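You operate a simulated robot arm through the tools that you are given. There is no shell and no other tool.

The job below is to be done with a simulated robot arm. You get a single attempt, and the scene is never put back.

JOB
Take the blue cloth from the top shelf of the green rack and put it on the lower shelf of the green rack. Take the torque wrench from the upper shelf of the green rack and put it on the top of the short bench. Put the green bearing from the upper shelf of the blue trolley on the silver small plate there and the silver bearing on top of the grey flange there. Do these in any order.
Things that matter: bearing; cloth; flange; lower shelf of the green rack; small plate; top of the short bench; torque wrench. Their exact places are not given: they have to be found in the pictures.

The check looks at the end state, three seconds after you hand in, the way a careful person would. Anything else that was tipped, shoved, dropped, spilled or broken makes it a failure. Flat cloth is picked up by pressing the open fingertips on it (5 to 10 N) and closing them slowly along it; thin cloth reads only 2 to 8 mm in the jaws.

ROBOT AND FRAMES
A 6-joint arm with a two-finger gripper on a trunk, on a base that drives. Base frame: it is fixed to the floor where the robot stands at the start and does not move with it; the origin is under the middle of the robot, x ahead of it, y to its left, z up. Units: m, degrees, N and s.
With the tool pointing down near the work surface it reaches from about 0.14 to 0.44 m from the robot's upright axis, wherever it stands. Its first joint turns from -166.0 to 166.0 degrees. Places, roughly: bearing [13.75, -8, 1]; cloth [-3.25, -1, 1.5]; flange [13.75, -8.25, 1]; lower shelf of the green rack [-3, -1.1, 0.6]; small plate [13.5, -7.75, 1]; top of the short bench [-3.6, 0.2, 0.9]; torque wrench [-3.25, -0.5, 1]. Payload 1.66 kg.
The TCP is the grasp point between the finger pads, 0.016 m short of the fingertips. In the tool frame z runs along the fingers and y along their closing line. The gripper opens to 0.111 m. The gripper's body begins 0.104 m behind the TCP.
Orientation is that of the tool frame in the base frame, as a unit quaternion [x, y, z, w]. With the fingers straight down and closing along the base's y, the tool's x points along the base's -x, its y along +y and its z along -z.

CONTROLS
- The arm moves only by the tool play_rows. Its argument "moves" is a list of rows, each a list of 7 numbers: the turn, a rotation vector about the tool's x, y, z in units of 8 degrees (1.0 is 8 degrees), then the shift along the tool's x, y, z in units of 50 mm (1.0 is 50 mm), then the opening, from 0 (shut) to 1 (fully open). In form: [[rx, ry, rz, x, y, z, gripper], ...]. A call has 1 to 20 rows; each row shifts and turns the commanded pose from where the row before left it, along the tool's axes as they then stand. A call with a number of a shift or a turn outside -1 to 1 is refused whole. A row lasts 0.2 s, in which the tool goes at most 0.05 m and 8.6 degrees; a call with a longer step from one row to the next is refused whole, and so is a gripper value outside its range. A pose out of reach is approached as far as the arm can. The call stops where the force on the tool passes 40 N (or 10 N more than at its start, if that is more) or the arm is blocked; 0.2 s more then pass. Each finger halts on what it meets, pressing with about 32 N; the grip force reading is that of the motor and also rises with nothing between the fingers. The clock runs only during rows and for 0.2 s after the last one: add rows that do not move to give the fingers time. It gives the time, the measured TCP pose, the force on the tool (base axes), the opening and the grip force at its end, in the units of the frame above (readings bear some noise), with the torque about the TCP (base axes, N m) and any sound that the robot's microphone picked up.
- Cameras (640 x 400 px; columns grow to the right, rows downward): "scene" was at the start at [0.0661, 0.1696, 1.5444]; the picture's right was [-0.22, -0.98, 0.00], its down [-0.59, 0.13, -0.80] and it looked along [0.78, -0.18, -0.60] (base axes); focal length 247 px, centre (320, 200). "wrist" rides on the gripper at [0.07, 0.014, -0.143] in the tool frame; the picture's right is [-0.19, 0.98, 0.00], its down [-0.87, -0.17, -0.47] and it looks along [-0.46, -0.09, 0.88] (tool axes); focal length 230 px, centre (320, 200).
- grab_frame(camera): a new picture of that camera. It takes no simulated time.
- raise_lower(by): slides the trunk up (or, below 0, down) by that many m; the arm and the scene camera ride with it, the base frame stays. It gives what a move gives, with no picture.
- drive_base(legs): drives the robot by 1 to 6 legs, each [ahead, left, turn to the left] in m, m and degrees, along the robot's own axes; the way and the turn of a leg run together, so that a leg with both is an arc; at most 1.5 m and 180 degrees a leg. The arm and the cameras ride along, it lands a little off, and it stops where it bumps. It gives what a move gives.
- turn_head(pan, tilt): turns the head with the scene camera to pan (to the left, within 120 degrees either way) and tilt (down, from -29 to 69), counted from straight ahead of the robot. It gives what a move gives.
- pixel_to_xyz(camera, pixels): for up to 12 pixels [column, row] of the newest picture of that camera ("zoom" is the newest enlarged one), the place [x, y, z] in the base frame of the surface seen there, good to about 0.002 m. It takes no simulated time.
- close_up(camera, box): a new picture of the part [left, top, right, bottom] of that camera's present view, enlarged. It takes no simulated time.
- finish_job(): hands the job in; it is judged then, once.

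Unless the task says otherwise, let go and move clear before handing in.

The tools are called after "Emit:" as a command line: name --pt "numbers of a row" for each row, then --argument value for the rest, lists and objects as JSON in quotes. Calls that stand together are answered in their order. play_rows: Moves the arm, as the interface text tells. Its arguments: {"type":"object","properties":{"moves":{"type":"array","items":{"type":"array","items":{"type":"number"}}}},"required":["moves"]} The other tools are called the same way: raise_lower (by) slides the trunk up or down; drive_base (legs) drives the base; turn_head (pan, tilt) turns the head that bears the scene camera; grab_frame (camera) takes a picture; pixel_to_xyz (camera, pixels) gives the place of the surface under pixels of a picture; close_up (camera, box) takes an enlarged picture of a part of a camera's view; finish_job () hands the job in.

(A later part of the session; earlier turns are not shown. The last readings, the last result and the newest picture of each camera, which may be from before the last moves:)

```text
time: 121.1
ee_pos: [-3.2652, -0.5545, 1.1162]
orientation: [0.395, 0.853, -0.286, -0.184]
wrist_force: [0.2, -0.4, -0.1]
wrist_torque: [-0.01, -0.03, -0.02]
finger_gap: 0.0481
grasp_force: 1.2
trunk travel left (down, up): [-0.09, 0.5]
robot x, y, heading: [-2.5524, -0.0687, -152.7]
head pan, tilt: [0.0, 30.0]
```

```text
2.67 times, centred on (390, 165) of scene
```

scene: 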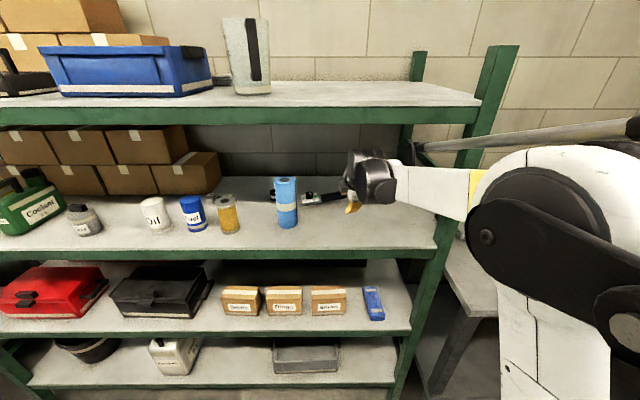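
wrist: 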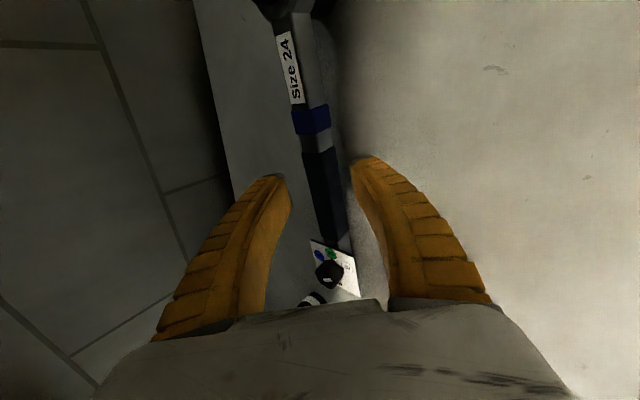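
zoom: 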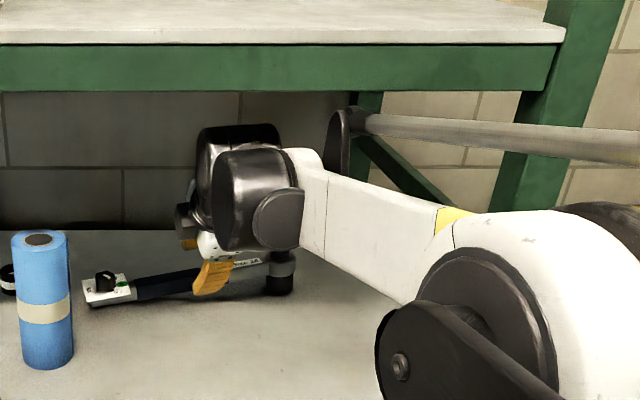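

The handle lies between the fingers. I'll descend along the tool axis ~46 mm to straddle it, monitoring force.

Emit:
play_rows --pt "0 0 0 0.014 0.004 0.31 0.41" --pt "0 0 0 0.014 0.004 0.31 0.41" --pt "0 0 0 0.014 0.004 0.3 0.41" --pt "0 0 0 0 0 0 0.41"

Emit:
grab_frame --camera "wrist"

Emit:
close_up --camera "scene" --box '[290, 150, 418, 230]'

```text
time: 122.1
ee_pos: [-3.2914, -0.5683, 1.0799]
orientation: [0.396, 0.853, -0.286, -0.184]
wrist_force: [0.1, -0.5, 0.1]
wrist_torque: [-0.01, 0.01, 0.0]
finger_gap: 0.048
grasp_force: 1.4
trunk travel left (down, up): [-0.09, 0.5]
robot x, y, heading: [-2.5529, -0.069, -152.5]
head pan, tilt: [0.0, 30.0]
```

```text
taken
```

wrist: 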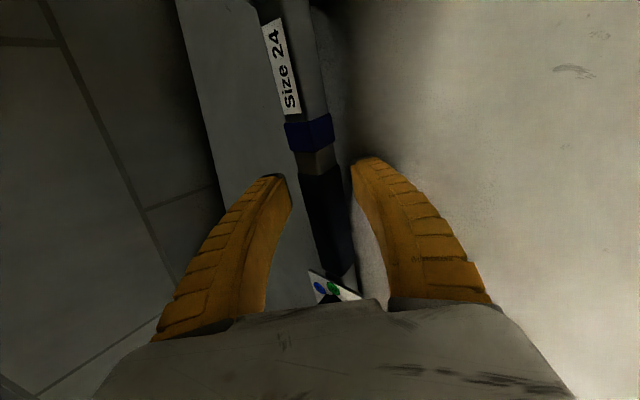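

```text
5.00 times, centred on (354, 190) of scene
```

zoom: 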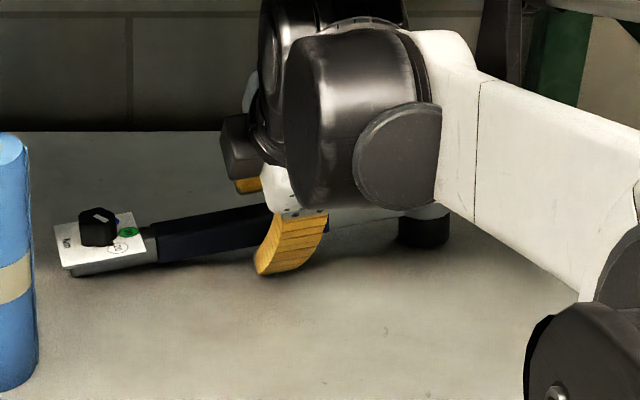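

Fingers straddle the grip with no contact. I'll narrow to ~38 mm, advance 4 mm for depth, then close slowly.

Emit:
play_rows --pt "0 0 0 0 0 0 0.37" --pt "0 0 0 0 0 0 0.335" --pt "0 0 0 0 0 0.09 0.335" --pt "0 0 0 0 0 0 0.335"

Emit:
play_rows --pt "0 0 0 0 0 0 0.29" --pt "0 0 0 0 0 0 0.25" --pt "0 0 0 0 0 0 0.2" --pt "0 0 0 0 0 0 0.14" --pt "0 0 0 0 0 0 0.08" --pt "0 0 0 0 0 0 0.05" --pt "0 0 0 0 0 0 0.05"

Emit:
grab_frame --camera "wrist"

Emit:
close_up --camera "scene" --box '[290, 150, 418, 230]'

```text
time: 123.1
ee_pos: [-3.2945, -0.5698, 1.0757]
orientation: [0.396, 0.853, -0.287, -0.184]
wrist_force: [0.3, -0.2, 0.0]
wrist_torque: [0.02, -0.04, -0.02]
finger_gap: 0.0398
grasp_force: 1.9
trunk travel left (down, up): [-0.09, 0.5]
robot x, y, heading: [-2.5576, -0.0707, -152.8]
head pan, tilt: [0.0, 30.0]
```

```text
time: 124.7
ee_pos: [-3.2926, -0.5689, 1.0783]
orientation: [0.394, 0.853, -0.288, -0.184]
wrist_force: [-2.0, -3.5, 21.2]
wrist_torque: [-0.2, 0.3, -0.29]
finger_gap: 0.0175
grasp_force: 8.0
trunk travel left (down, up): [-0.09, 0.5]
robot x, y, heading: [-2.5506, -0.071, -152.8]
head pan, tilt: [0.0, 30.0]
```

```text
taken
```

wrist: 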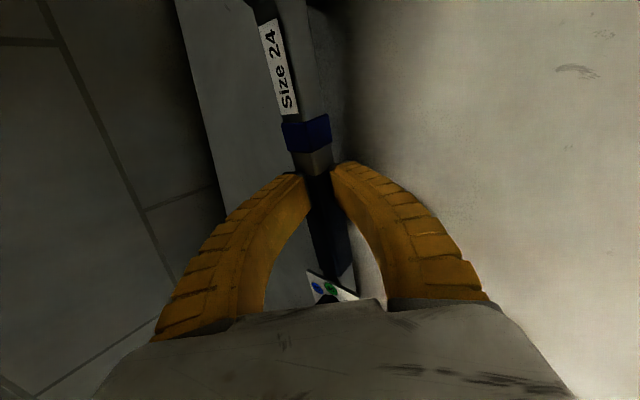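

```text
5.00 times, centred on (354, 190) of scene
```

zoom: 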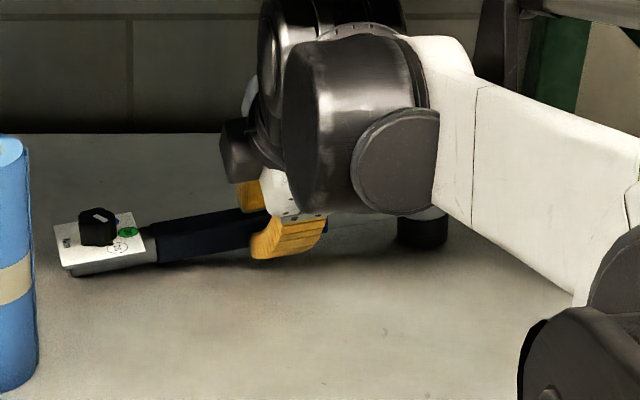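

The jaws pinched only the near-top corner (gap 17 mm, 21 N lift): the grip is too deep-set for this tilt. I'll open, back off along the tool axis, and regrasp on the slimmer steel bar near the head that stands higher off the shelf.

Emit:
play_rows --pt "0 0 0 0 0 0 0.2" --pt "0 0 0 0 0 0 0.35" --pt "0 0 0 0 0 -0.05 0.41" --pt "0 0 0 0 0 -0.3 0.41" --pt "0 0 0 0 0 -0.4 0.41" --pt "0 0 0 0 0 -0.4 0.41" --pt "0 0 0 0 0 0 0.41"

Emit:
grab_frame --camera "wrist"

Emit:
close_up --camera "scene" --box '[290, 150, 418, 230]'

```text
time: 126.3
ee_pos: [-3.2618, -0.5499, 1.1217]
orientation: [0.396, 0.853, -0.286, -0.183]
wrist_force: [0.3, 0.1, 0.4]
wrist_torque: [-0.01, -0.01, 0.04]
finger_gap: 0.0478
grasp_force: 2.1
trunk travel left (down, up): [-0.09, 0.5]
robot x, y, heading: [-2.5538, -0.072, -152.9]
head pan, tilt: [0.0, 30.0]
```

```text
taken
```

wrist: 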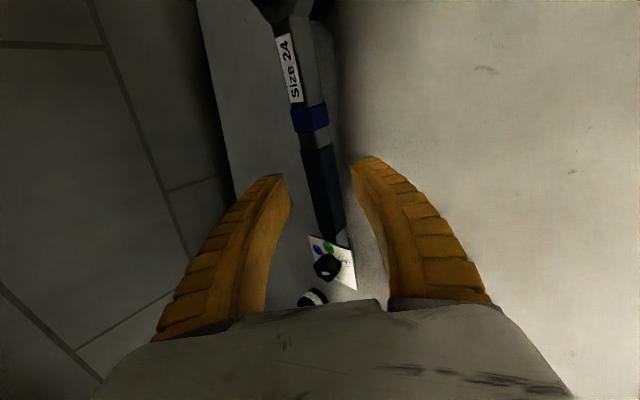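

```text
5.00 times, centred on (354, 190) of scene
```

zoom: 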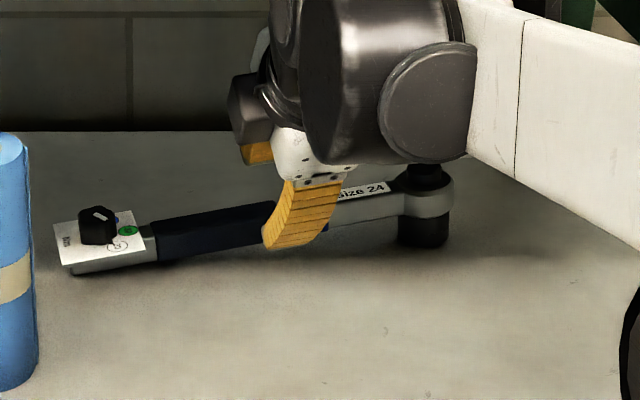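

The wrench hasn't moved. I'll measure the steel bar's faces from this wrist view.

Emit:
close_up --camera "wrist" --box '[240, 0, 400, 100]'

Emit:
pixel_to_xyz --camera "wrist" --pixels '[[296, 60], [303, 60], [308, 60], [313, 60], [318, 60], [288, 60], [282, 60], [300, 85], [308, 85], [314, 85], [318, 85], [322, 85]]'

```text
4.00 times, centred on (320, 50) of wrist
```

zoom: 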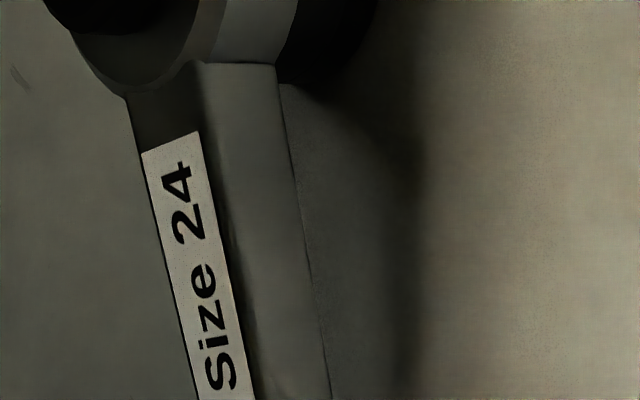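

```text
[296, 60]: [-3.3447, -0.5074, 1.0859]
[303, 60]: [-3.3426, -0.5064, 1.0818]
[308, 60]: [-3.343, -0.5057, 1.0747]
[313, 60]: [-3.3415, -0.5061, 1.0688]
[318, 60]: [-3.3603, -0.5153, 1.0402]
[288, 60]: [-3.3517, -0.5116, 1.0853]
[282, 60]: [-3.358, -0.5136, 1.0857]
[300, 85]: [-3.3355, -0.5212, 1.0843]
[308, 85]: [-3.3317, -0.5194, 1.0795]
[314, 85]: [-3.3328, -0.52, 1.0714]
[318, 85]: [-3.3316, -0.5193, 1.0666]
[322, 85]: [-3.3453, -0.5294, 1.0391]
```

Bar: 18 mm deep, z 1.0645–1.0857, free for 59 mm between ring and head. I'll move along the handle to above it, with jaws at ~40 mm, and then descend.

Emit:
play_rows --pt "0 0 0 0.713 -0.011 0.198 0.345" --pt "0 0 0 0.713 -0.011 0.198 0.345" --pt "0 0 0 0 0 0 0.345"

Emit:
grab_frame --camera "wrist"

Emit:
close_up --camera "scene" --box '[270, 90, 510, 240]'

```text
time: 127.1
ee_pos: [-3.3174, -0.4995, 1.1145]
orientation: [0.396, 0.853, -0.286, -0.184]
wrist_force: [-0.1, -0.2, -1.1]
wrist_torque: [0.03, 0.02, 0.01]
finger_gap: 0.0407
grasp_force: 2.2
trunk travel left (down, up): [-0.09, 0.5]
robot x, y, heading: [-2.5511, -0.0711, -152.6]
head pan, tilt: [0.0, 30.0]
```

```text
taken
```

wrist: 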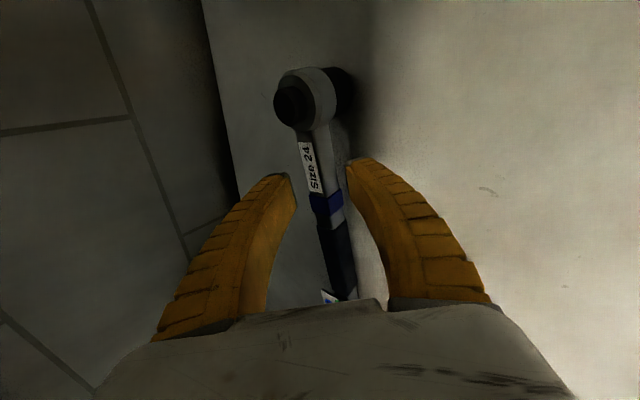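

```text
2.67 times, centred on (390, 165) of scene
```

zoom: 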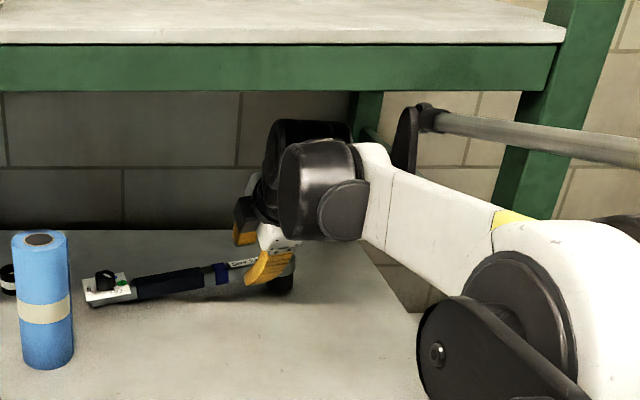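

Aligned over the bar between ring and head. Descending ~50 mm along the tool axis.

Emit:
play_rows --pt "0 0 0 -0.013 -0.003 0.33 0.345" --pt "0 0 0 -0.013 -0.003 0.33 0.345" --pt "0 0 0 -0.013 -0.003 0.33 0.345" --pt "0 0 0 0 0 0 0.345"

Emit:
grab_frame --camera "wrist"

Emit:
close_up --camera "scene" --box '[290, 150, 418, 230]'

```text
time: 128.1
ee_pos: [-3.3441, -0.5199, 1.0738]
orientation: [0.395, 0.853, -0.287, -0.184]
wrist_force: [0.3, 0.0, 1.8]
wrist_torque: [0.01, -0.08, 0.0]
finger_gap: 0.04
grasp_force: 1.1
trunk travel left (down, up): [-0.09, 0.5]
robot x, y, heading: [-2.5543, -0.0688, -152.6]
head pan, tilt: [0.0, 30.0]
```

```text
taken
```

wrist: 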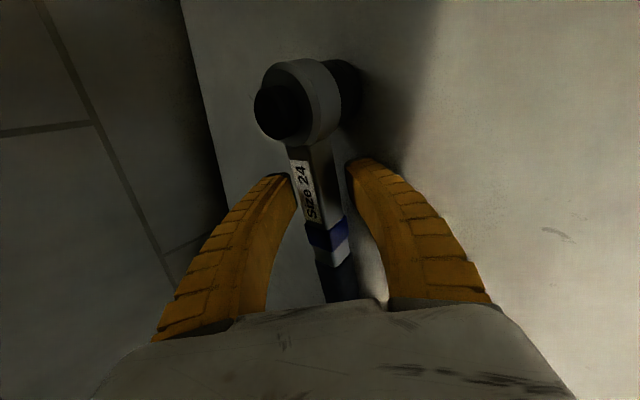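

```text
5.00 times, centred on (354, 190) of scene
```

zoom: 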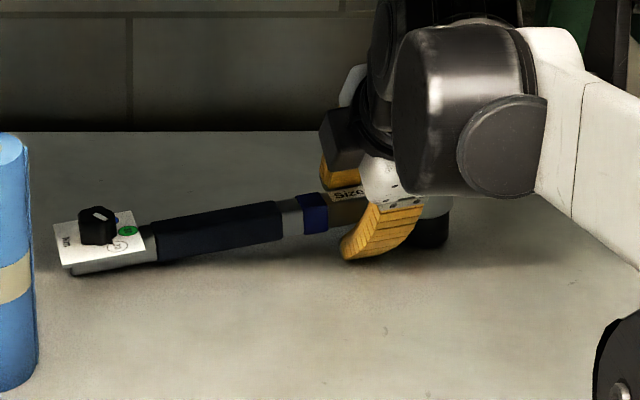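

Fingers straddle the bar (light 1.8 N contact). Closing slowly.

Emit:
play_rows --pt "0 0 0 0 0 -0.03 0.3" --pt "0 0 0 0 0 0 0.26" --pt "0 0 0 0 0 0 0.22" --pt "0 0 0 0 0 0 0.18" --pt "0 0 0 0 0 0 0.13" --pt "0 0 0 0 0 0 0.08" --pt "0 0 0 0 0 0 0.05" --pt "0 0 0 0 0 0 0.05"

Emit:
grab_frame --camera "wrist"

Emit:
close_up --camera "scene" --box '[290, 150, 418, 230]'

```text
time: 129.9
ee_pos: [-3.3442, -0.5189, 1.0759]
orientation: [0.395, 0.853, -0.286, -0.183]
wrist_force: [-0.2, -0.4, -5.5]
wrist_torque: [0.05, 0.04, 0.09]
finger_gap: 0.0222
grasp_force: 31.7
trunk travel left (down, up): [-0.09, 0.5]
robot x, y, heading: [-2.5538, -0.0691, -152.6]
head pan, tilt: [0.0, 30.0]
```

```text
taken
```

wrist: 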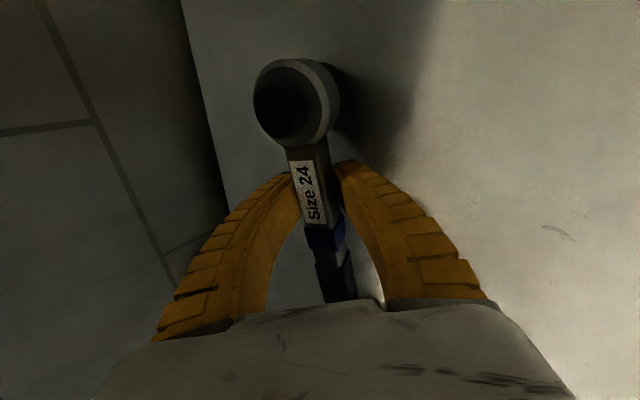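

```text
5.00 times, centred on (354, 190) of scene
```

zoom: 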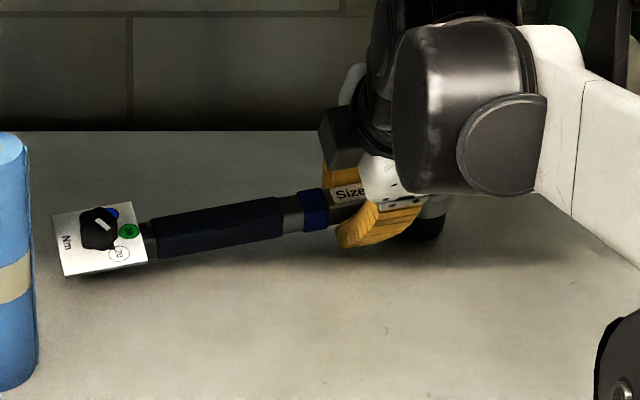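

The bar is firmly held (22 mm, 32 N); the wrench rolled to align with the pads. I'll lift just 2 cm and check it stays put.

Emit:
play_rows --pt "0 0 0 0.018 -0.127 -0.154 0.05" --pt "0 0 0 0.018 -0.127 -0.154 0.05" --pt "0 0 0 0 0 0 0.05" --pt "0 0 0 0 0 0 0.05"

Emit:
close_up --camera "scene" --box '[270, 90, 510, 240]'

Emit:
grab_frame --camera "wrist"

```text
time: 130.9
ee_pos: [-3.3436, -0.5197, 1.0955]
orientation: [0.394, 0.854, -0.286, -0.184]
wrist_force: [0.2, 0.2, -6.5]
wrist_torque: [0.27, 0.2, 0.03]
finger_gap: 0.0216
grasp_force: 32.3
trunk travel left (down, up): [-0.09, 0.5]
robot x, y, heading: [-2.5525, -0.0713, -152.6]
head pan, tilt: [0.0, 30.0]
```

```text
2.67 times, centred on (390, 165) of scene
```

zoom: 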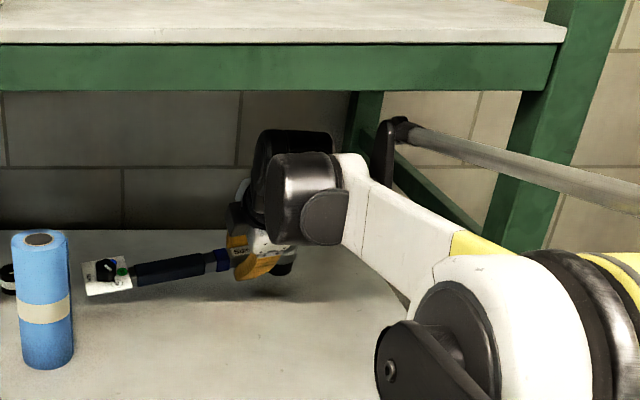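

```text
taken
```

wrist: 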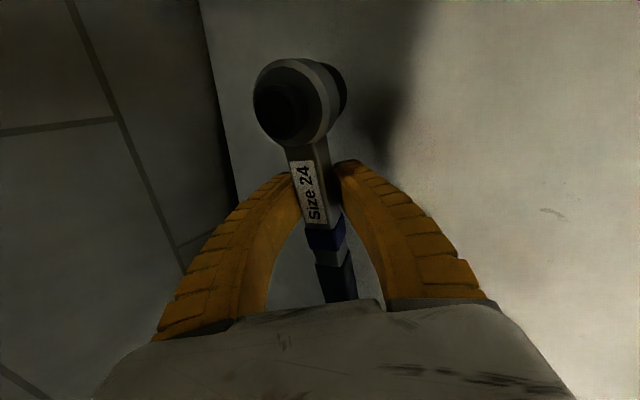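

The wrench is up (6.5 N load). I'll check the display end's height and clearance from the can before shifting.

Emit:
pixel_to_xyz --camera "zoom" --pixels '[[88, 290], [110, 292], [130, 288], [85, 265], [100, 265], [180, 275], [180, 265], [68, 280], [285, 265], [255, 278], [390, 130], [415, 125]]'

```text
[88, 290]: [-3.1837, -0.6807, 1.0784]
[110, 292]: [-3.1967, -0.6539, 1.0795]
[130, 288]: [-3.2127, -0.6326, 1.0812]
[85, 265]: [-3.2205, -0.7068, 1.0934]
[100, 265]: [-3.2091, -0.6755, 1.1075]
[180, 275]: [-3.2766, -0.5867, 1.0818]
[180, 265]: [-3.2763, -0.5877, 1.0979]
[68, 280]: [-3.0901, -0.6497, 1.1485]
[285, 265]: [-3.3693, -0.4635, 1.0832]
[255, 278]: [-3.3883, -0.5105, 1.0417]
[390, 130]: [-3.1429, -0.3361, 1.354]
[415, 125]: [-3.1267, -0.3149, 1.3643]
```

Clear (display lowest 1.078, can edge u≈0.865). I'll shift right 4 cm then withdraw straight back 0.25 m.

Emit:
play_rows --pt "0 0 0 0.391 0.08 -0.021 0.05" --pt "0 0 0 0.391 0.08 -0.021 0.05" --pt "0 0 0 -0.08 0.31 -0.268 0.05" --pt "0 0 0 -0.16 0.627 -0.536 0.05" --pt "0 0 0 -0.16 0.627 -0.536 0.05" --pt "0 0 0 -0.16 0.627 -0.536 0.05" --pt "0 0 0 0 0 0 0.05"

Emit:
grab_frame --camera "scene"

Emit:
grab_frame --camera "wrist"

```text
time: 132.5
ee_pos: [-3.2317, -0.4141, 1.0963]
orientation: [0.396, 0.853, -0.286, -0.184]
wrist_force: [-0.7, 0.7, -6.1]
wrist_torque: [0.25, 0.21, 0.01]
finger_gap: 0.0211
grasp_force: 32.4
trunk travel left (down, up): [-0.09, 0.5]
robot x, y, heading: [-2.5533, -0.0674, -152.6]
head pan, tilt: [0.0, 30.0]
```

```text
taken
```

scene: 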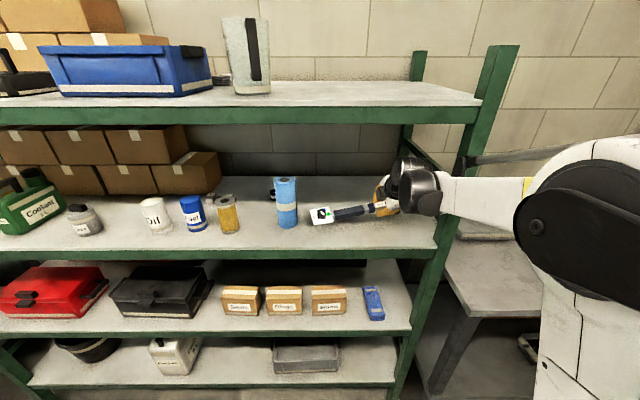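

```text
taken
```

wrist: 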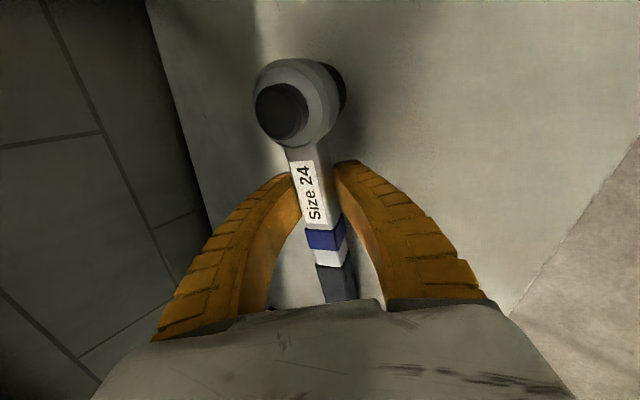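

The wrench passed the can with ~4 cm to spare. I'll now drive the base straight back to bring it out of the rack.

Emit:
drive_base --legs '[[-0.45, 0, 0]]'

Emit:
grab_frame --camera "scene"

Emit:
grab_frame --camera "wrist"

```text
time: 135.2
ee_pos: [-2.831, -0.2031, 1.0955]
orientation: [0.396, 0.853, -0.286, -0.185]
wrist_force: [0.3, -0.5, -5.4]
wrist_torque: [0.25, 0.19, 0.0]
finger_gap: 0.0207
grasp_force: 31.6
trunk travel left (down, up): [-0.09, 0.5]
robot x, y, heading: [-2.1513, 0.1366, -152.8]
head pan, tilt: [0.0, 30.0]
```

```text
taken
```

scene: 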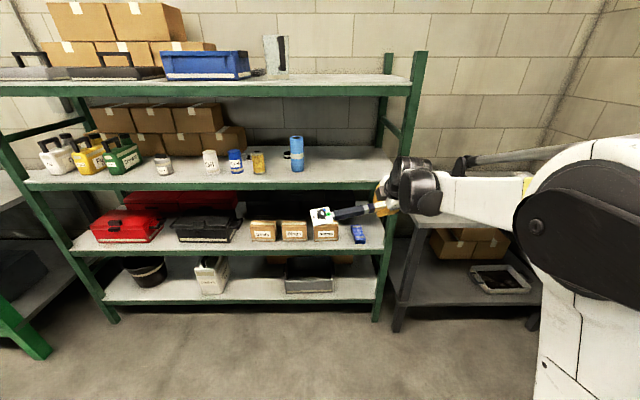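

```text
taken
```

wrist: 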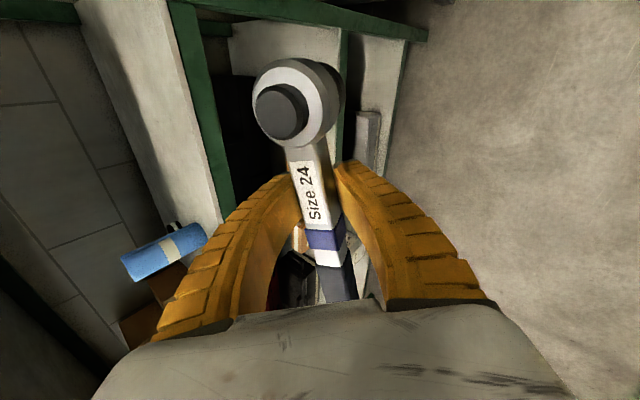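

The wrench is out. I'll drive right ~0.66 m and 0.4 m forward to put it over the clear front area of the short bench (n≈-3.0, u≈1.8), keeping it at z≈1.095 (bench objects top out at 0.94).

Emit:
drive_base --legs '[[0, -0.65, 0], [0.38, 0, 0]]'

Emit:
turn_head --pan 0 --tilt 45

Emit:
grab_frame --camera "scene"

Emit:
grab_frame --camera "wrist"

```text
time: 140.8
ee_pos: [-3.4611, 0.2051, 1.0948]
orientation: [0.395, 0.854, -0.285, -0.183]
wrist_force: [0.4, -0.1, -6.2]
wrist_torque: [0.25, 0.19, 0.01]
finger_gap: 0.0203
grasp_force: 32.1
trunk travel left (down, up): [-0.09, 0.5]
robot x, y, heading: [-2.7852, 0.5523, -152.5]
head pan, tilt: [0.0, 30.0]
```

```text
time: 141.6
ee_pos: [-3.4619, 0.2055, 1.095]
orientation: [0.395, 0.854, -0.286, -0.183]
wrist_force: [0.0, 0.0, -6.6]
wrist_torque: [0.24, 0.21, -0.01]
finger_gap: 0.0202
grasp_force: 32.3
trunk travel left (down, up): [-0.09, 0.5]
robot x, y, heading: [-2.7838, 0.5495, -152.5]
head pan, tilt: [0.0, 45.0]
```

```text
taken
```

scene: 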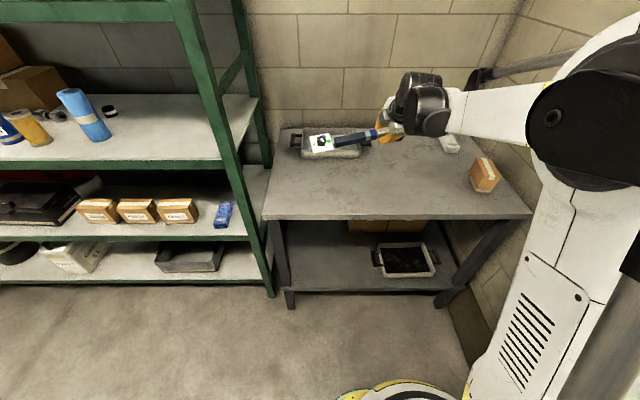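

```text
taken
```

wrist: 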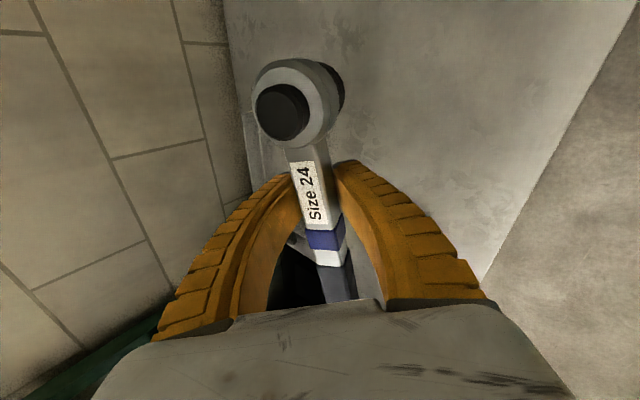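

The wrench is over the bench at (n≈-2.97,u≈1.79), tray and box well away. I'll lower ~10 cm and rotate the tool upright so the wrench sits naturally.

Emit:
play_rows --pt "0 0 0 -0.027 0.297 0.619 0.05" --pt "0 0 0 -0.027 0.297 0.619 0.05" --pt "0 0 0 -0.027 0.297 0.619 0.05" --pt "-0.82 0 0 0 0 0 0.05" --pt "-0.82 0 0 0 0 0 0.05" --pt "-0.82 0 0 0 0 0 0.05" --pt "-0.82 0 0 0 0 0 0.05" --pt "-0.82 0 0 0 0 0 0.05" --pt "-0.82 0 0 0 0 0 0.05" --pt "0 0 0 0 0 0 0.05"

Emit:
grab_frame --camera "scene"

Emit:
grab_frame --camera "wrist"

```text
time: 143.8
ee_pos: [-3.4827, 0.1935, 0.9967]
orientation: [0.433, 0.9, 0.018, -0.039]
wrist_force: [-0.5, 0.3, -6.6]
wrist_torque: [0.26, 0.19, -0.03]
finger_gap: 0.0194
grasp_force: 32.4
trunk travel left (down, up): [-0.09, 0.5]
robot x, y, heading: [-2.7845, 0.5521, -152.5]
head pan, tilt: [0.0, 45.0]
```

```text
taken
```

scene: 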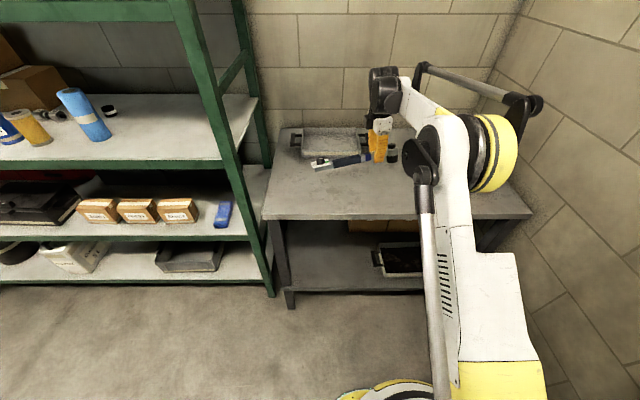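

```text
taken
```

wrist: 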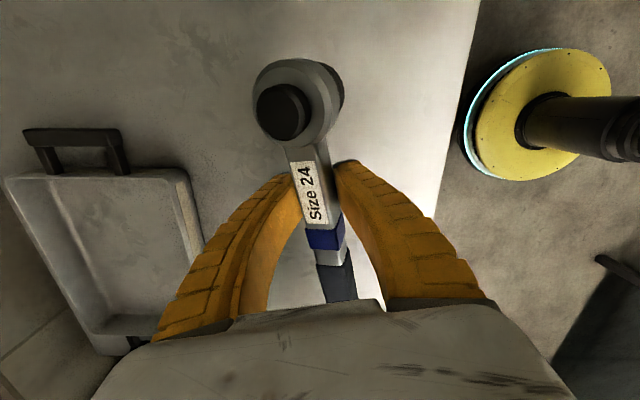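

The wrench is upright above the bench. I'll zoom to check its attitude and height before lowering.

Emit:
close_up --camera "scene" --box '[280, 110, 440, 210]'

Emit:
pixel_to_xyz --camera "zoom" --pixels '[[135, 230], [175, 225], [200, 215], [260, 205], [300, 195], [440, 200], [450, 185], [440, 215], [150, 210], [330, 185], [200, 260], [440, 260]]'

```text
4.00 times, centred on (360, 160) of scene
```

zoom: 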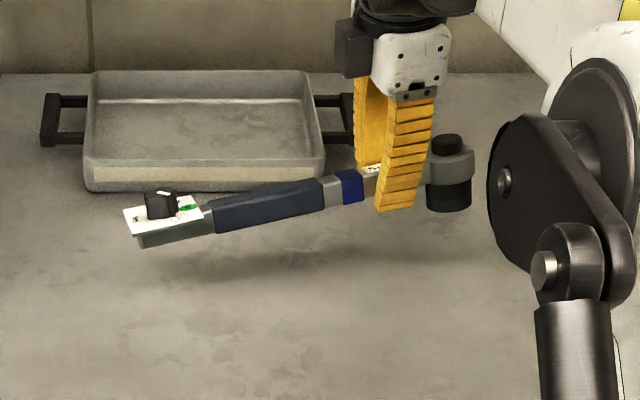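

```text
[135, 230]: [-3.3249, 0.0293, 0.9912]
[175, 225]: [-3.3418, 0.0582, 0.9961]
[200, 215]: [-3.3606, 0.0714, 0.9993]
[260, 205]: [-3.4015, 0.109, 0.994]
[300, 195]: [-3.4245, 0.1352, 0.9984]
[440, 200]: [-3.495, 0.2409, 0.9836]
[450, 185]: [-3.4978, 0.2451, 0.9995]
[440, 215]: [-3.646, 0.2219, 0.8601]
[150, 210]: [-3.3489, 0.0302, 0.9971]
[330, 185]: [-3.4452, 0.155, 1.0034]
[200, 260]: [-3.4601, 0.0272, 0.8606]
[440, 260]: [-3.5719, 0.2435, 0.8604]
```

Its attitude matches how it rested before (head socket and display at similar bottom height, ~0.10 m above the bench). Lowering 8.5 cm, then gently to contact.

Emit:
play_rows --pt "0 0 0 -0.049 0 0.564 0.05" --pt "0 0 0 -0.049 0 0.564 0.05" --pt "0 0 0 -0.049 0 0.564 0.05" --pt "0 0 0 0 0 0 0.05"

Emit:
close_up --camera "scene" --box '[280, 110, 440, 210]'

```text
time: 144.8
ee_pos: [-3.4835, 0.1921, 0.9137]
orientation: [0.433, 0.9, 0.018, -0.039]
wrist_force: [0.5, -0.4, -5.6]
wrist_torque: [0.24, 0.15, 0.01]
finger_gap: 0.0194
grasp_force: 31.6
trunk travel left (down, up): [-0.09, 0.5]
robot x, y, heading: [-2.7901, 0.547, -152.4]
head pan, tilt: [0.0, 45.0]
```

```text
4.00 times, centred on (360, 160) of scene
```

zoom: 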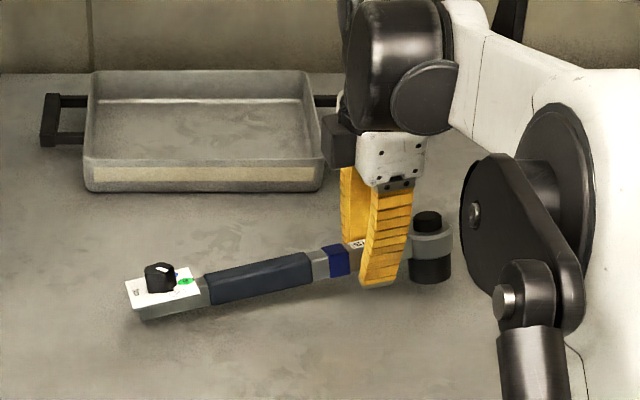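

About 15-20 mm to go. Lowering in small steps, watching the force.

Emit:
play_rows --pt "0 0 0 -0.009 0 0.1 0.05" --pt "0 0 0 -0.009 0 0.1 0.05" --pt "0 0 0 0 0 0 0.05"

Emit:
close_up --camera "scene" --box '[280, 110, 440, 210]'

```text
time: 145.6
ee_pos: [-3.4826, 0.1925, 0.9023]
orientation: [0.434, 0.9, 0.018, -0.04]
wrist_force: [0.3, 0.2, -6.1]
wrist_torque: [0.23, 0.18, 0.02]
finger_gap: 0.0193
grasp_force: 31.8
trunk travel left (down, up): [-0.09, 0.5]
robot x, y, heading: [-2.7875, 0.5458, -152.5]
head pan, tilt: [0.0, 45.0]
```

```text
4.00 times, centred on (360, 160) of scene
```

zoom: 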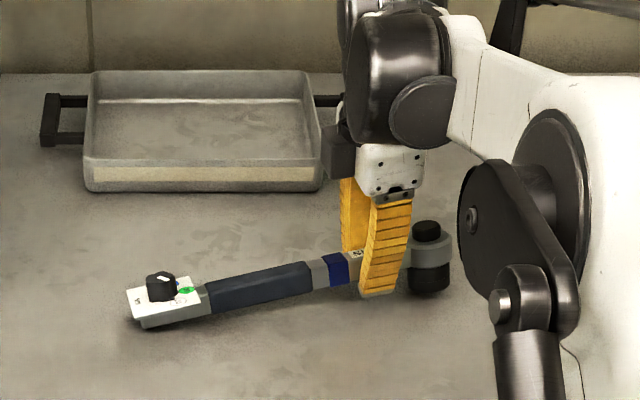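

Emit:
play_rows --pt "0 0 0 -0.006 0 0.07 0.05" --pt "0 0 0 0 0 0 0.05"

Emit:
play_rows --pt "0 0 0 -0.006 0 0.07 0.05" --pt "0 0 0 0 0 0 0.05"

```text
time: 146.2
ee_pos: [-3.4834, 0.192, 0.8981]
orientation: [0.434, 0.9, 0.017, -0.04]
wrist_force: [-0.5, 1.4, -2.8]
wrist_torque: [-0.32, -0.24, 0.06]
finger_gap: 0.0195
grasp_force: 32.2
trunk travel left (down, up): [-0.09, 0.5]
robot x, y, heading: [-2.7836, 0.5537, -152.6]
head pan, tilt: [0.0, 45.0]
```

```text
time: 146.8
ee_pos: [-3.482, 0.1931, 0.8937]
orientation: [0.433, 0.9, 0.017, -0.04]
wrist_force: [0.2, -0.2, 0.0]
wrist_torque: [-0.09, 0.01, 0.05]
finger_gap: 0.02
grasp_force: 32.0
trunk travel left (down, up): [-0.09, 0.5]
robot x, y, heading: [-2.7818, 0.5544, -152.3]
head pan, tilt: [0.0, 45.0]
```

The load has transferred to the bench (force 0). I'll open slowly and retreat straight up.

Emit:
play_rows --pt "0 0 0 0 0 0 0.15" --pt "0 0 0 0 0 0 0.2" --pt "0 0 0 0 0 0 0.28" --pt "0 0 0 0 0 0 0.36" --pt "0 0 0 0 0 0 0.45" --pt "0 0 0 0 0 0 0.45" --pt "0 0 0 0 0 -0.3 0.45" --pt "0 0 0 0 0 -0.6 0.45" --pt "0 0 0 0 0 -0.8 0.45" --pt "0 0 0 0 0 -0.8 0.45" --pt "0 0 0 0 0 -0.8 0.45" --pt "0 0 0 0 0 0 0.45"

Emit:
grab_frame --camera "scene"

Emit:
grab_frame --camera "wrist"

```text
time: 149.4
ee_pos: [-3.4783, 0.1846, 1.0593]
orientation: [0.433, 0.9, 0.018, -0.04]
wrist_force: [-0.1, -0.6, 0.4]
wrist_torque: [0.04, -0.02, 0.0]
finger_gap: 0.0522
grasp_force: 1.3
trunk travel left (down, up): [-0.09, 0.5]
robot x, y, heading: [-2.7851, 0.5482, -152.4]
head pan, tilt: [0.0, 45.0]
```

```text
taken
```

scene: 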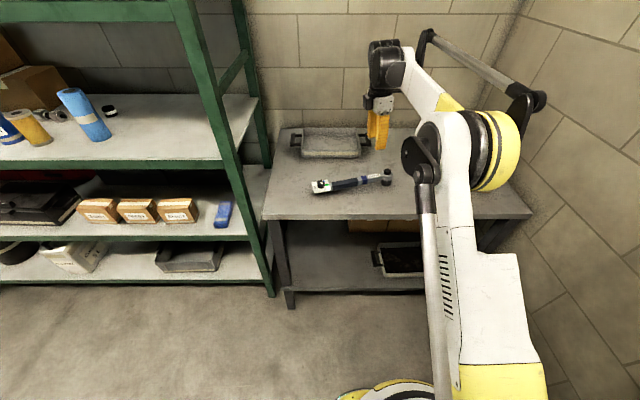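

```text
taken
```

wrist: 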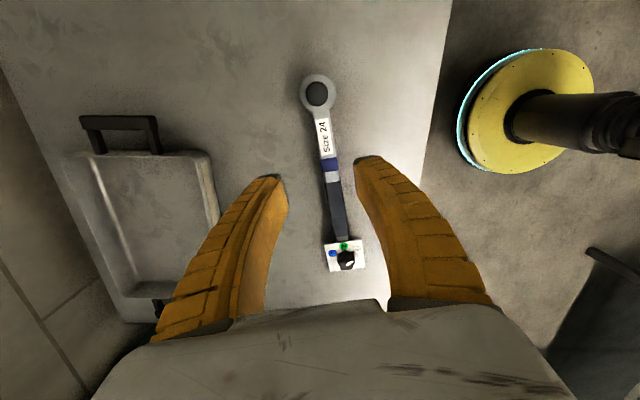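

The wrench rests upright on the bench, in the clear. Now I'll back away, restore the tool's standard roll, and head for the trolley.

Emit:
drive_base --legs '[[-0.5, 0, 0]]'

Emit:
play_rows --pt "0 0 0.9 0 0 0 0.6" --pt "0 0 0.9 0 0 0 0.7" --pt "0 0 0.9 0 0 0 0.8" --pt "0 0 0.9 0 0 0 0.9" --pt "0 0 0.9 0 0 0 1" --pt "0 0 0.9 0 0 0 1" --pt "0 0 0.9 0 0 0 1" --pt "0 0 0.9 0 0 0 1" --pt "0 0 0.9 0 0 0 1" --pt "0 0 0.9 0 0 0 1" --pt "0 0 0.9 0 0 0 1" --pt "0 0 0.4 0 0 0 1" --pt "0 0 0 0 0 0 1"

Emit:
turn_head --pan 0 --tilt 35

Emit:
grab_frame --camera "scene"

```text
time: 152.4
ee_pos: [-3.0253, 0.4181, 1.0585]
orientation: [0.431, 0.901, 0.018, -0.04]
wrist_force: [-0.3, -0.3, 0.6]
wrist_torque: [0.0, -0.02, 0.01]
finger_gap: 0.0524
grasp_force: 1.2
trunk travel left (down, up): [-0.09, 0.5]
robot x, y, heading: [-2.3352, 0.7847, -152.1]
head pan, tilt: [0.0, 45.0]
```

```text
time: 155.2
ee_pos: [-3.0265, 0.4185, 1.0581]
orientation: [0.918, 0.393, -0.013, -0.042]
wrist_force: [0.9, -0.9, -0.5]
wrist_torque: [0.0, 0.0, 0.0]
finger_gap: 0.111
grasp_force: 0.0
trunk travel left (down, up): [-0.09, 0.5]
robot x, y, heading: [-2.3323, 0.7849, -152.4]
head pan, tilt: [0.0, 45.0]
```

```text
time: 155.9
ee_pos: [-3.0258, 0.4188, 1.0594]
orientation: [0.918, 0.394, -0.013, -0.042]
wrist_force: [-0.3, 0.5, -0.7]
wrist_torque: [0.0, -0.02, 0.0]
finger_gap: 0.1111
grasp_force: 0.0
trunk travel left (down, up): [-0.09, 0.5]
robot x, y, heading: [-2.3345, 0.7845, -152.3]
head pan, tilt: [0.0, 35.0]
```

```text
taken
```

scene: 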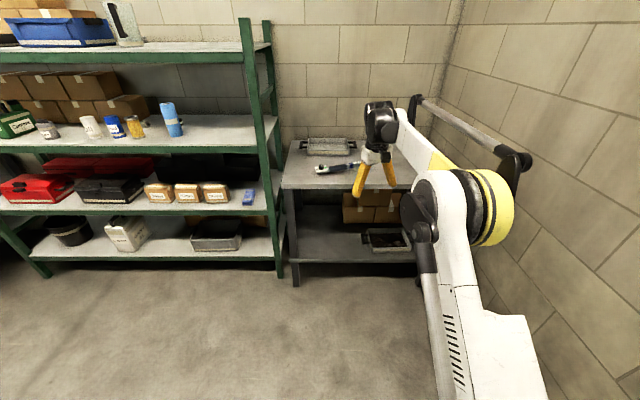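

The rack, cloth and wrench all look in order. I'll straighten and retract the arm into its compact carrying posture.

Emit:
play_rows --pt "-0.63 -0.07 0 0 0 0 1" --pt "0 0 0.8 0 0 0 1" --pt "0 0 0.8 0 0 0 1" --pt "0 0 0.74 0 0 0 1" --pt "0 0 0 0.85 0 -0.45 1" --pt "0 0 0 0.85 0 -0.45 1" --pt "0 0 0 0.85 0 -0.45 1" --pt "0 0 0 0.85 0 -0.45 1" --pt "0 0 0 0.85 0 -0.45 1" --pt "0 0 0 0.85 0 -0.45 1" --pt "0 0 0 0.85 0 -0.45 1" --pt "0 0 0 0 0 0 1"

Emit:
grab_frame --camera "scene"

```text
time: 158.5
ee_pos: [-2.7605, 0.5585, 1.2144]
orientation: [0.971, 0.239, -0.001, 0.002]
wrist_force: [1.4, -0.7, 0.3]
wrist_torque: [-0.02, 0.01, -0.02]
finger_gap: 0.1107
grasp_force: 0.1
trunk travel left (down, up): [-0.09, 0.5]
robot x, y, heading: [-2.3341, 0.7845, -152.3]
head pan, tilt: [0.0, 35.0]
```

```text
taken
```

scene: 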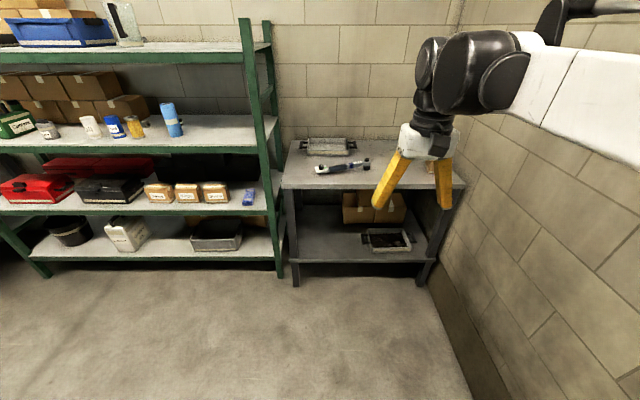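

Both placed items look right. I'll reverse out through the corridor and turn toward the trolley direction (heading ≈ -30°), then look around.

Emit:
drive_base --legs '[[0, 0.12, 0], [-1.5, 0, 0], [-0.6, 0, 0], [0, 0, 122]]'

Emit:
turn_head --pan 0 --tilt 15

Emit:
grab_frame --camera "scene"

Emit:
turn_head --pan 60 --tilt 15

Emit:
grab_frame --camera "scene"

```text
time: 174.8
ee_pos: [0.0014, 1.3822, 1.2157]
orientation: [0.258, 0.966, 0.001, 0.0]
wrist_force: [-0.5, 0.0, 0.4]
wrist_torque: [0.01, -0.03, 0.02]
finger_gap: 0.1107
grasp_force: 0.1
trunk travel left (down, up): [-0.09, 0.5]
robot x, y, heading: [-0.4169, 1.6259, -30.0]
head pan, tilt: [0.0, 35.0]
```

```text
time: 175.6
ee_pos: [0.0024, 1.3832, 1.2144]
orientation: [0.259, 0.966, 0.001, -0.001]
wrist_force: [-0.1, 0.4, 0.1]
wrist_torque: [-0.01, 0.01, 0.0]
finger_gap: 0.111
grasp_force: 0.1
trunk travel left (down, up): [-0.09, 0.5]
robot x, y, heading: [-0.4136, 1.6225, -30.2]
head pan, tilt: [0.0, 15.0]
```

```text
taken
```

scene: 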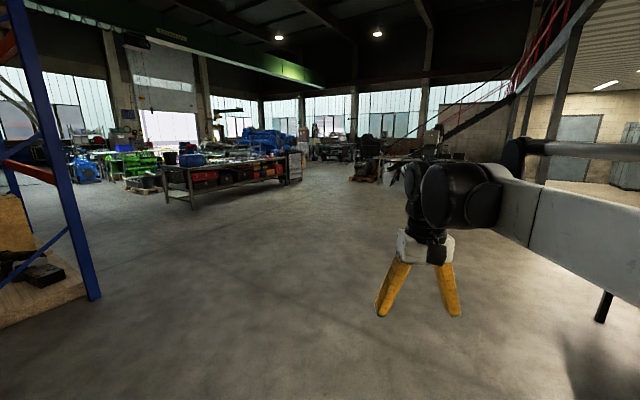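

```text
time: 176.9
ee_pos: [0.0029, 1.3822, 1.2157]
orientation: [0.259, 0.966, 0.0, -0.001]
wrist_force: [-0.3, 0.3, 0.2]
wrist_torque: [0.01, -0.02, 0.0]
finger_gap: 0.111
grasp_force: 0.1
trunk travel left (down, up): [-0.09, 0.5]
robot x, y, heading: [-0.4211, 1.6204, -30.0]
head pan, tilt: [60.0, 15.0]
```

```text
taken
```

scene: 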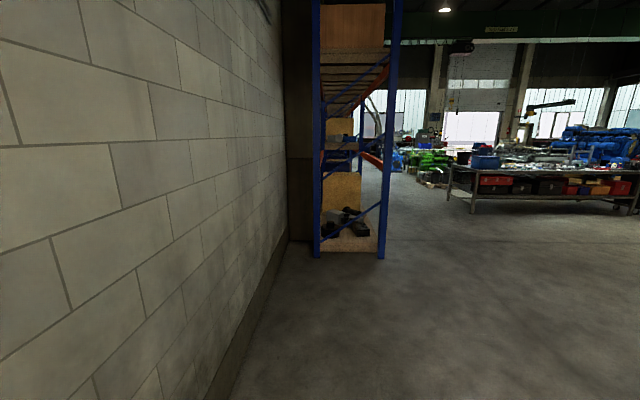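

The path ahead looks mostly open, with a pallet rack left and a workbench at (230,175). I'll measure obstacles and zoom on where the trolley should be (~(340,145)).

Emit:
turn_head --pan 0 --tilt 15

Emit:
grab_frame --camera "scene"

Emit:
pixel_to_xyz --camera "scene" --pixels '[[193, 207], [168, 195], [300, 178], [288, 183], [95, 298], [45, 310], [355, 175], [375, 180], [145, 185], [320, 165], [340, 158], [305, 160]]'

Emit:
close_up --camera "scene" --box '[260, 110, 420, 210]'

```text
time: 178.2
ee_pos: [0.0018, 1.383, 1.2156]
orientation: [0.259, 0.966, 0.001, 0.0]
wrist_force: [-0.2, -0.2, -1.0]
wrist_torque: [-0.01, -0.01, 0.01]
finger_gap: 0.1106
grasp_force: 0.0
trunk travel left (down, up): [-0.09, 0.5]
robot x, y, heading: [-0.4187, 1.6246, -30.0]
head pan, tilt: [0.0, 15.0]
```

```text
taken
```

scene: 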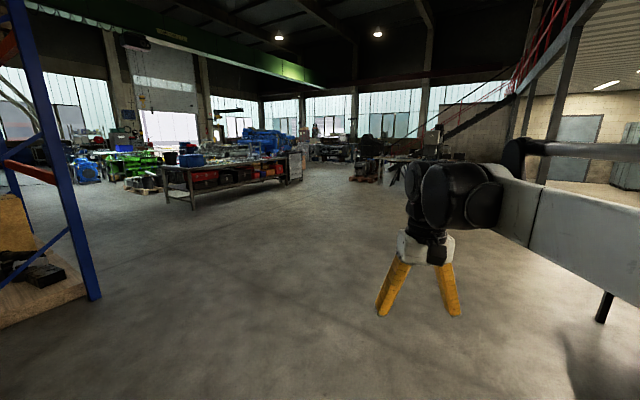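

```text
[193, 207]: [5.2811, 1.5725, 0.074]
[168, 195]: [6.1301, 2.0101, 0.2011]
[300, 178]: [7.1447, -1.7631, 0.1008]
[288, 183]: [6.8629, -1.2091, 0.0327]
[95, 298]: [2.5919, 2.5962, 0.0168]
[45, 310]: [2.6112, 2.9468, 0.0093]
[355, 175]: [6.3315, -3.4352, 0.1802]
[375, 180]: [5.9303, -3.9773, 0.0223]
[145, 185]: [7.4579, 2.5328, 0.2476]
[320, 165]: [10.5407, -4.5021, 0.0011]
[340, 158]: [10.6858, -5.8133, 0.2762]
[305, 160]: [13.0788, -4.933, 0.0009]
```

```text
4.00 times, centred on (340, 160) of scene
```

zoom: 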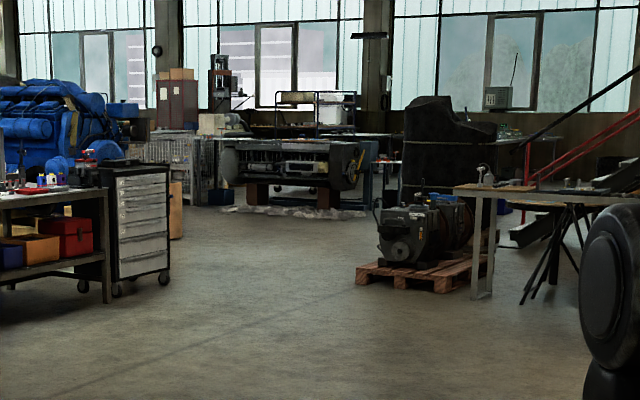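

There's an open lane straight along heading -30° between the tool cabinet (7.14,-1.76) and the motor pallet (6.3,-3.4), ~0.85-1.0 m clear on each side. I'll drive 6 m and look again.

Emit:
drive_base --legs '[[1.5, 0, 0], [1.5, 0, 0], [1.5, 0, 0], [1.5, 0, 0]]'

Emit:
grab_frame --camera "scene"

Emit:
close_up --camera "scene" --box '[200, 100, 440, 250]'

```text
time: 206.6
ee_pos: [5.1628, -1.6306, 1.2151]
orientation: [0.267, 0.964, 0.001, 0.001]
wrist_force: [0.8, -0.2, 0.4]
wrist_torque: [-0.03, 0.0, -0.03]
finger_gap: 0.111
grasp_force: 0.1
trunk travel left (down, up): [-0.09, 0.5]
robot x, y, heading: [4.7459, -1.3839, -30.7]
head pan, tilt: [0.0, 15.0]
```

```text
taken
```

scene: 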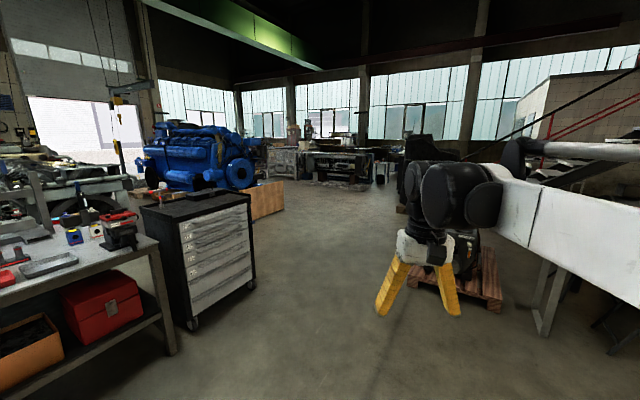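

```text
2.67 times, centred on (320, 175) of scene
```

zoom: 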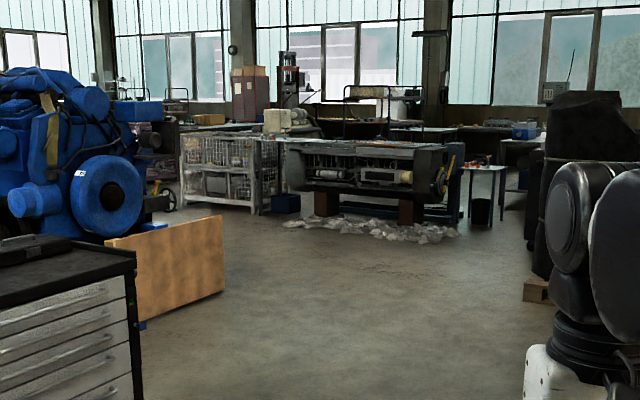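

I'll measure the machine ahead and items behind it to locate the trolley and a path.

Emit:
pixel_to_xyz --camera "zoom" --pixels '[[320, 210], [405, 222], [460, 218], [480, 228], [495, 168], [525, 130], [545, 290], [420, 128], [385, 122], [270, 200], [225, 290], [530, 190]]'

Emit:
pixel_to_xyz --camera "scene" --pixels '[[195, 325], [253, 287], [432, 280], [500, 300], [543, 330], [400, 210], [285, 210]]'

Emit:
close_up --camera "scene" --box '[300, 120, 428, 200]'

```text
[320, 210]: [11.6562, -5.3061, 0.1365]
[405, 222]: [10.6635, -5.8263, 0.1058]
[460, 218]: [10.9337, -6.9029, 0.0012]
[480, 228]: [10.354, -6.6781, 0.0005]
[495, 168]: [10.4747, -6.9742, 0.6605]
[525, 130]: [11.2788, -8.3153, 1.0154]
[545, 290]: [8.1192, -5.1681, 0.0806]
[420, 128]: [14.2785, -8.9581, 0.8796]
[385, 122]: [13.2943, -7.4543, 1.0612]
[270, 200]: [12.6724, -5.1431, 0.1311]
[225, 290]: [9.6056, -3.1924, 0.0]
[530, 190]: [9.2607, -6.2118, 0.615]
```

```text
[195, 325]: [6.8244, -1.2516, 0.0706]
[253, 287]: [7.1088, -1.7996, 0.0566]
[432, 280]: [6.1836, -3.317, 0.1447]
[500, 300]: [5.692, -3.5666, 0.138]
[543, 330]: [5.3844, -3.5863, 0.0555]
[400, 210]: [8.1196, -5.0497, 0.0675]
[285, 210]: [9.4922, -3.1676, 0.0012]
```

```text
5.00 times, centred on (364, 160) of scene
```

zoom: 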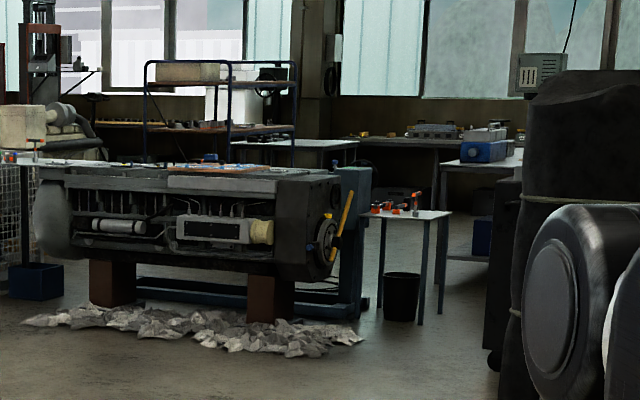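

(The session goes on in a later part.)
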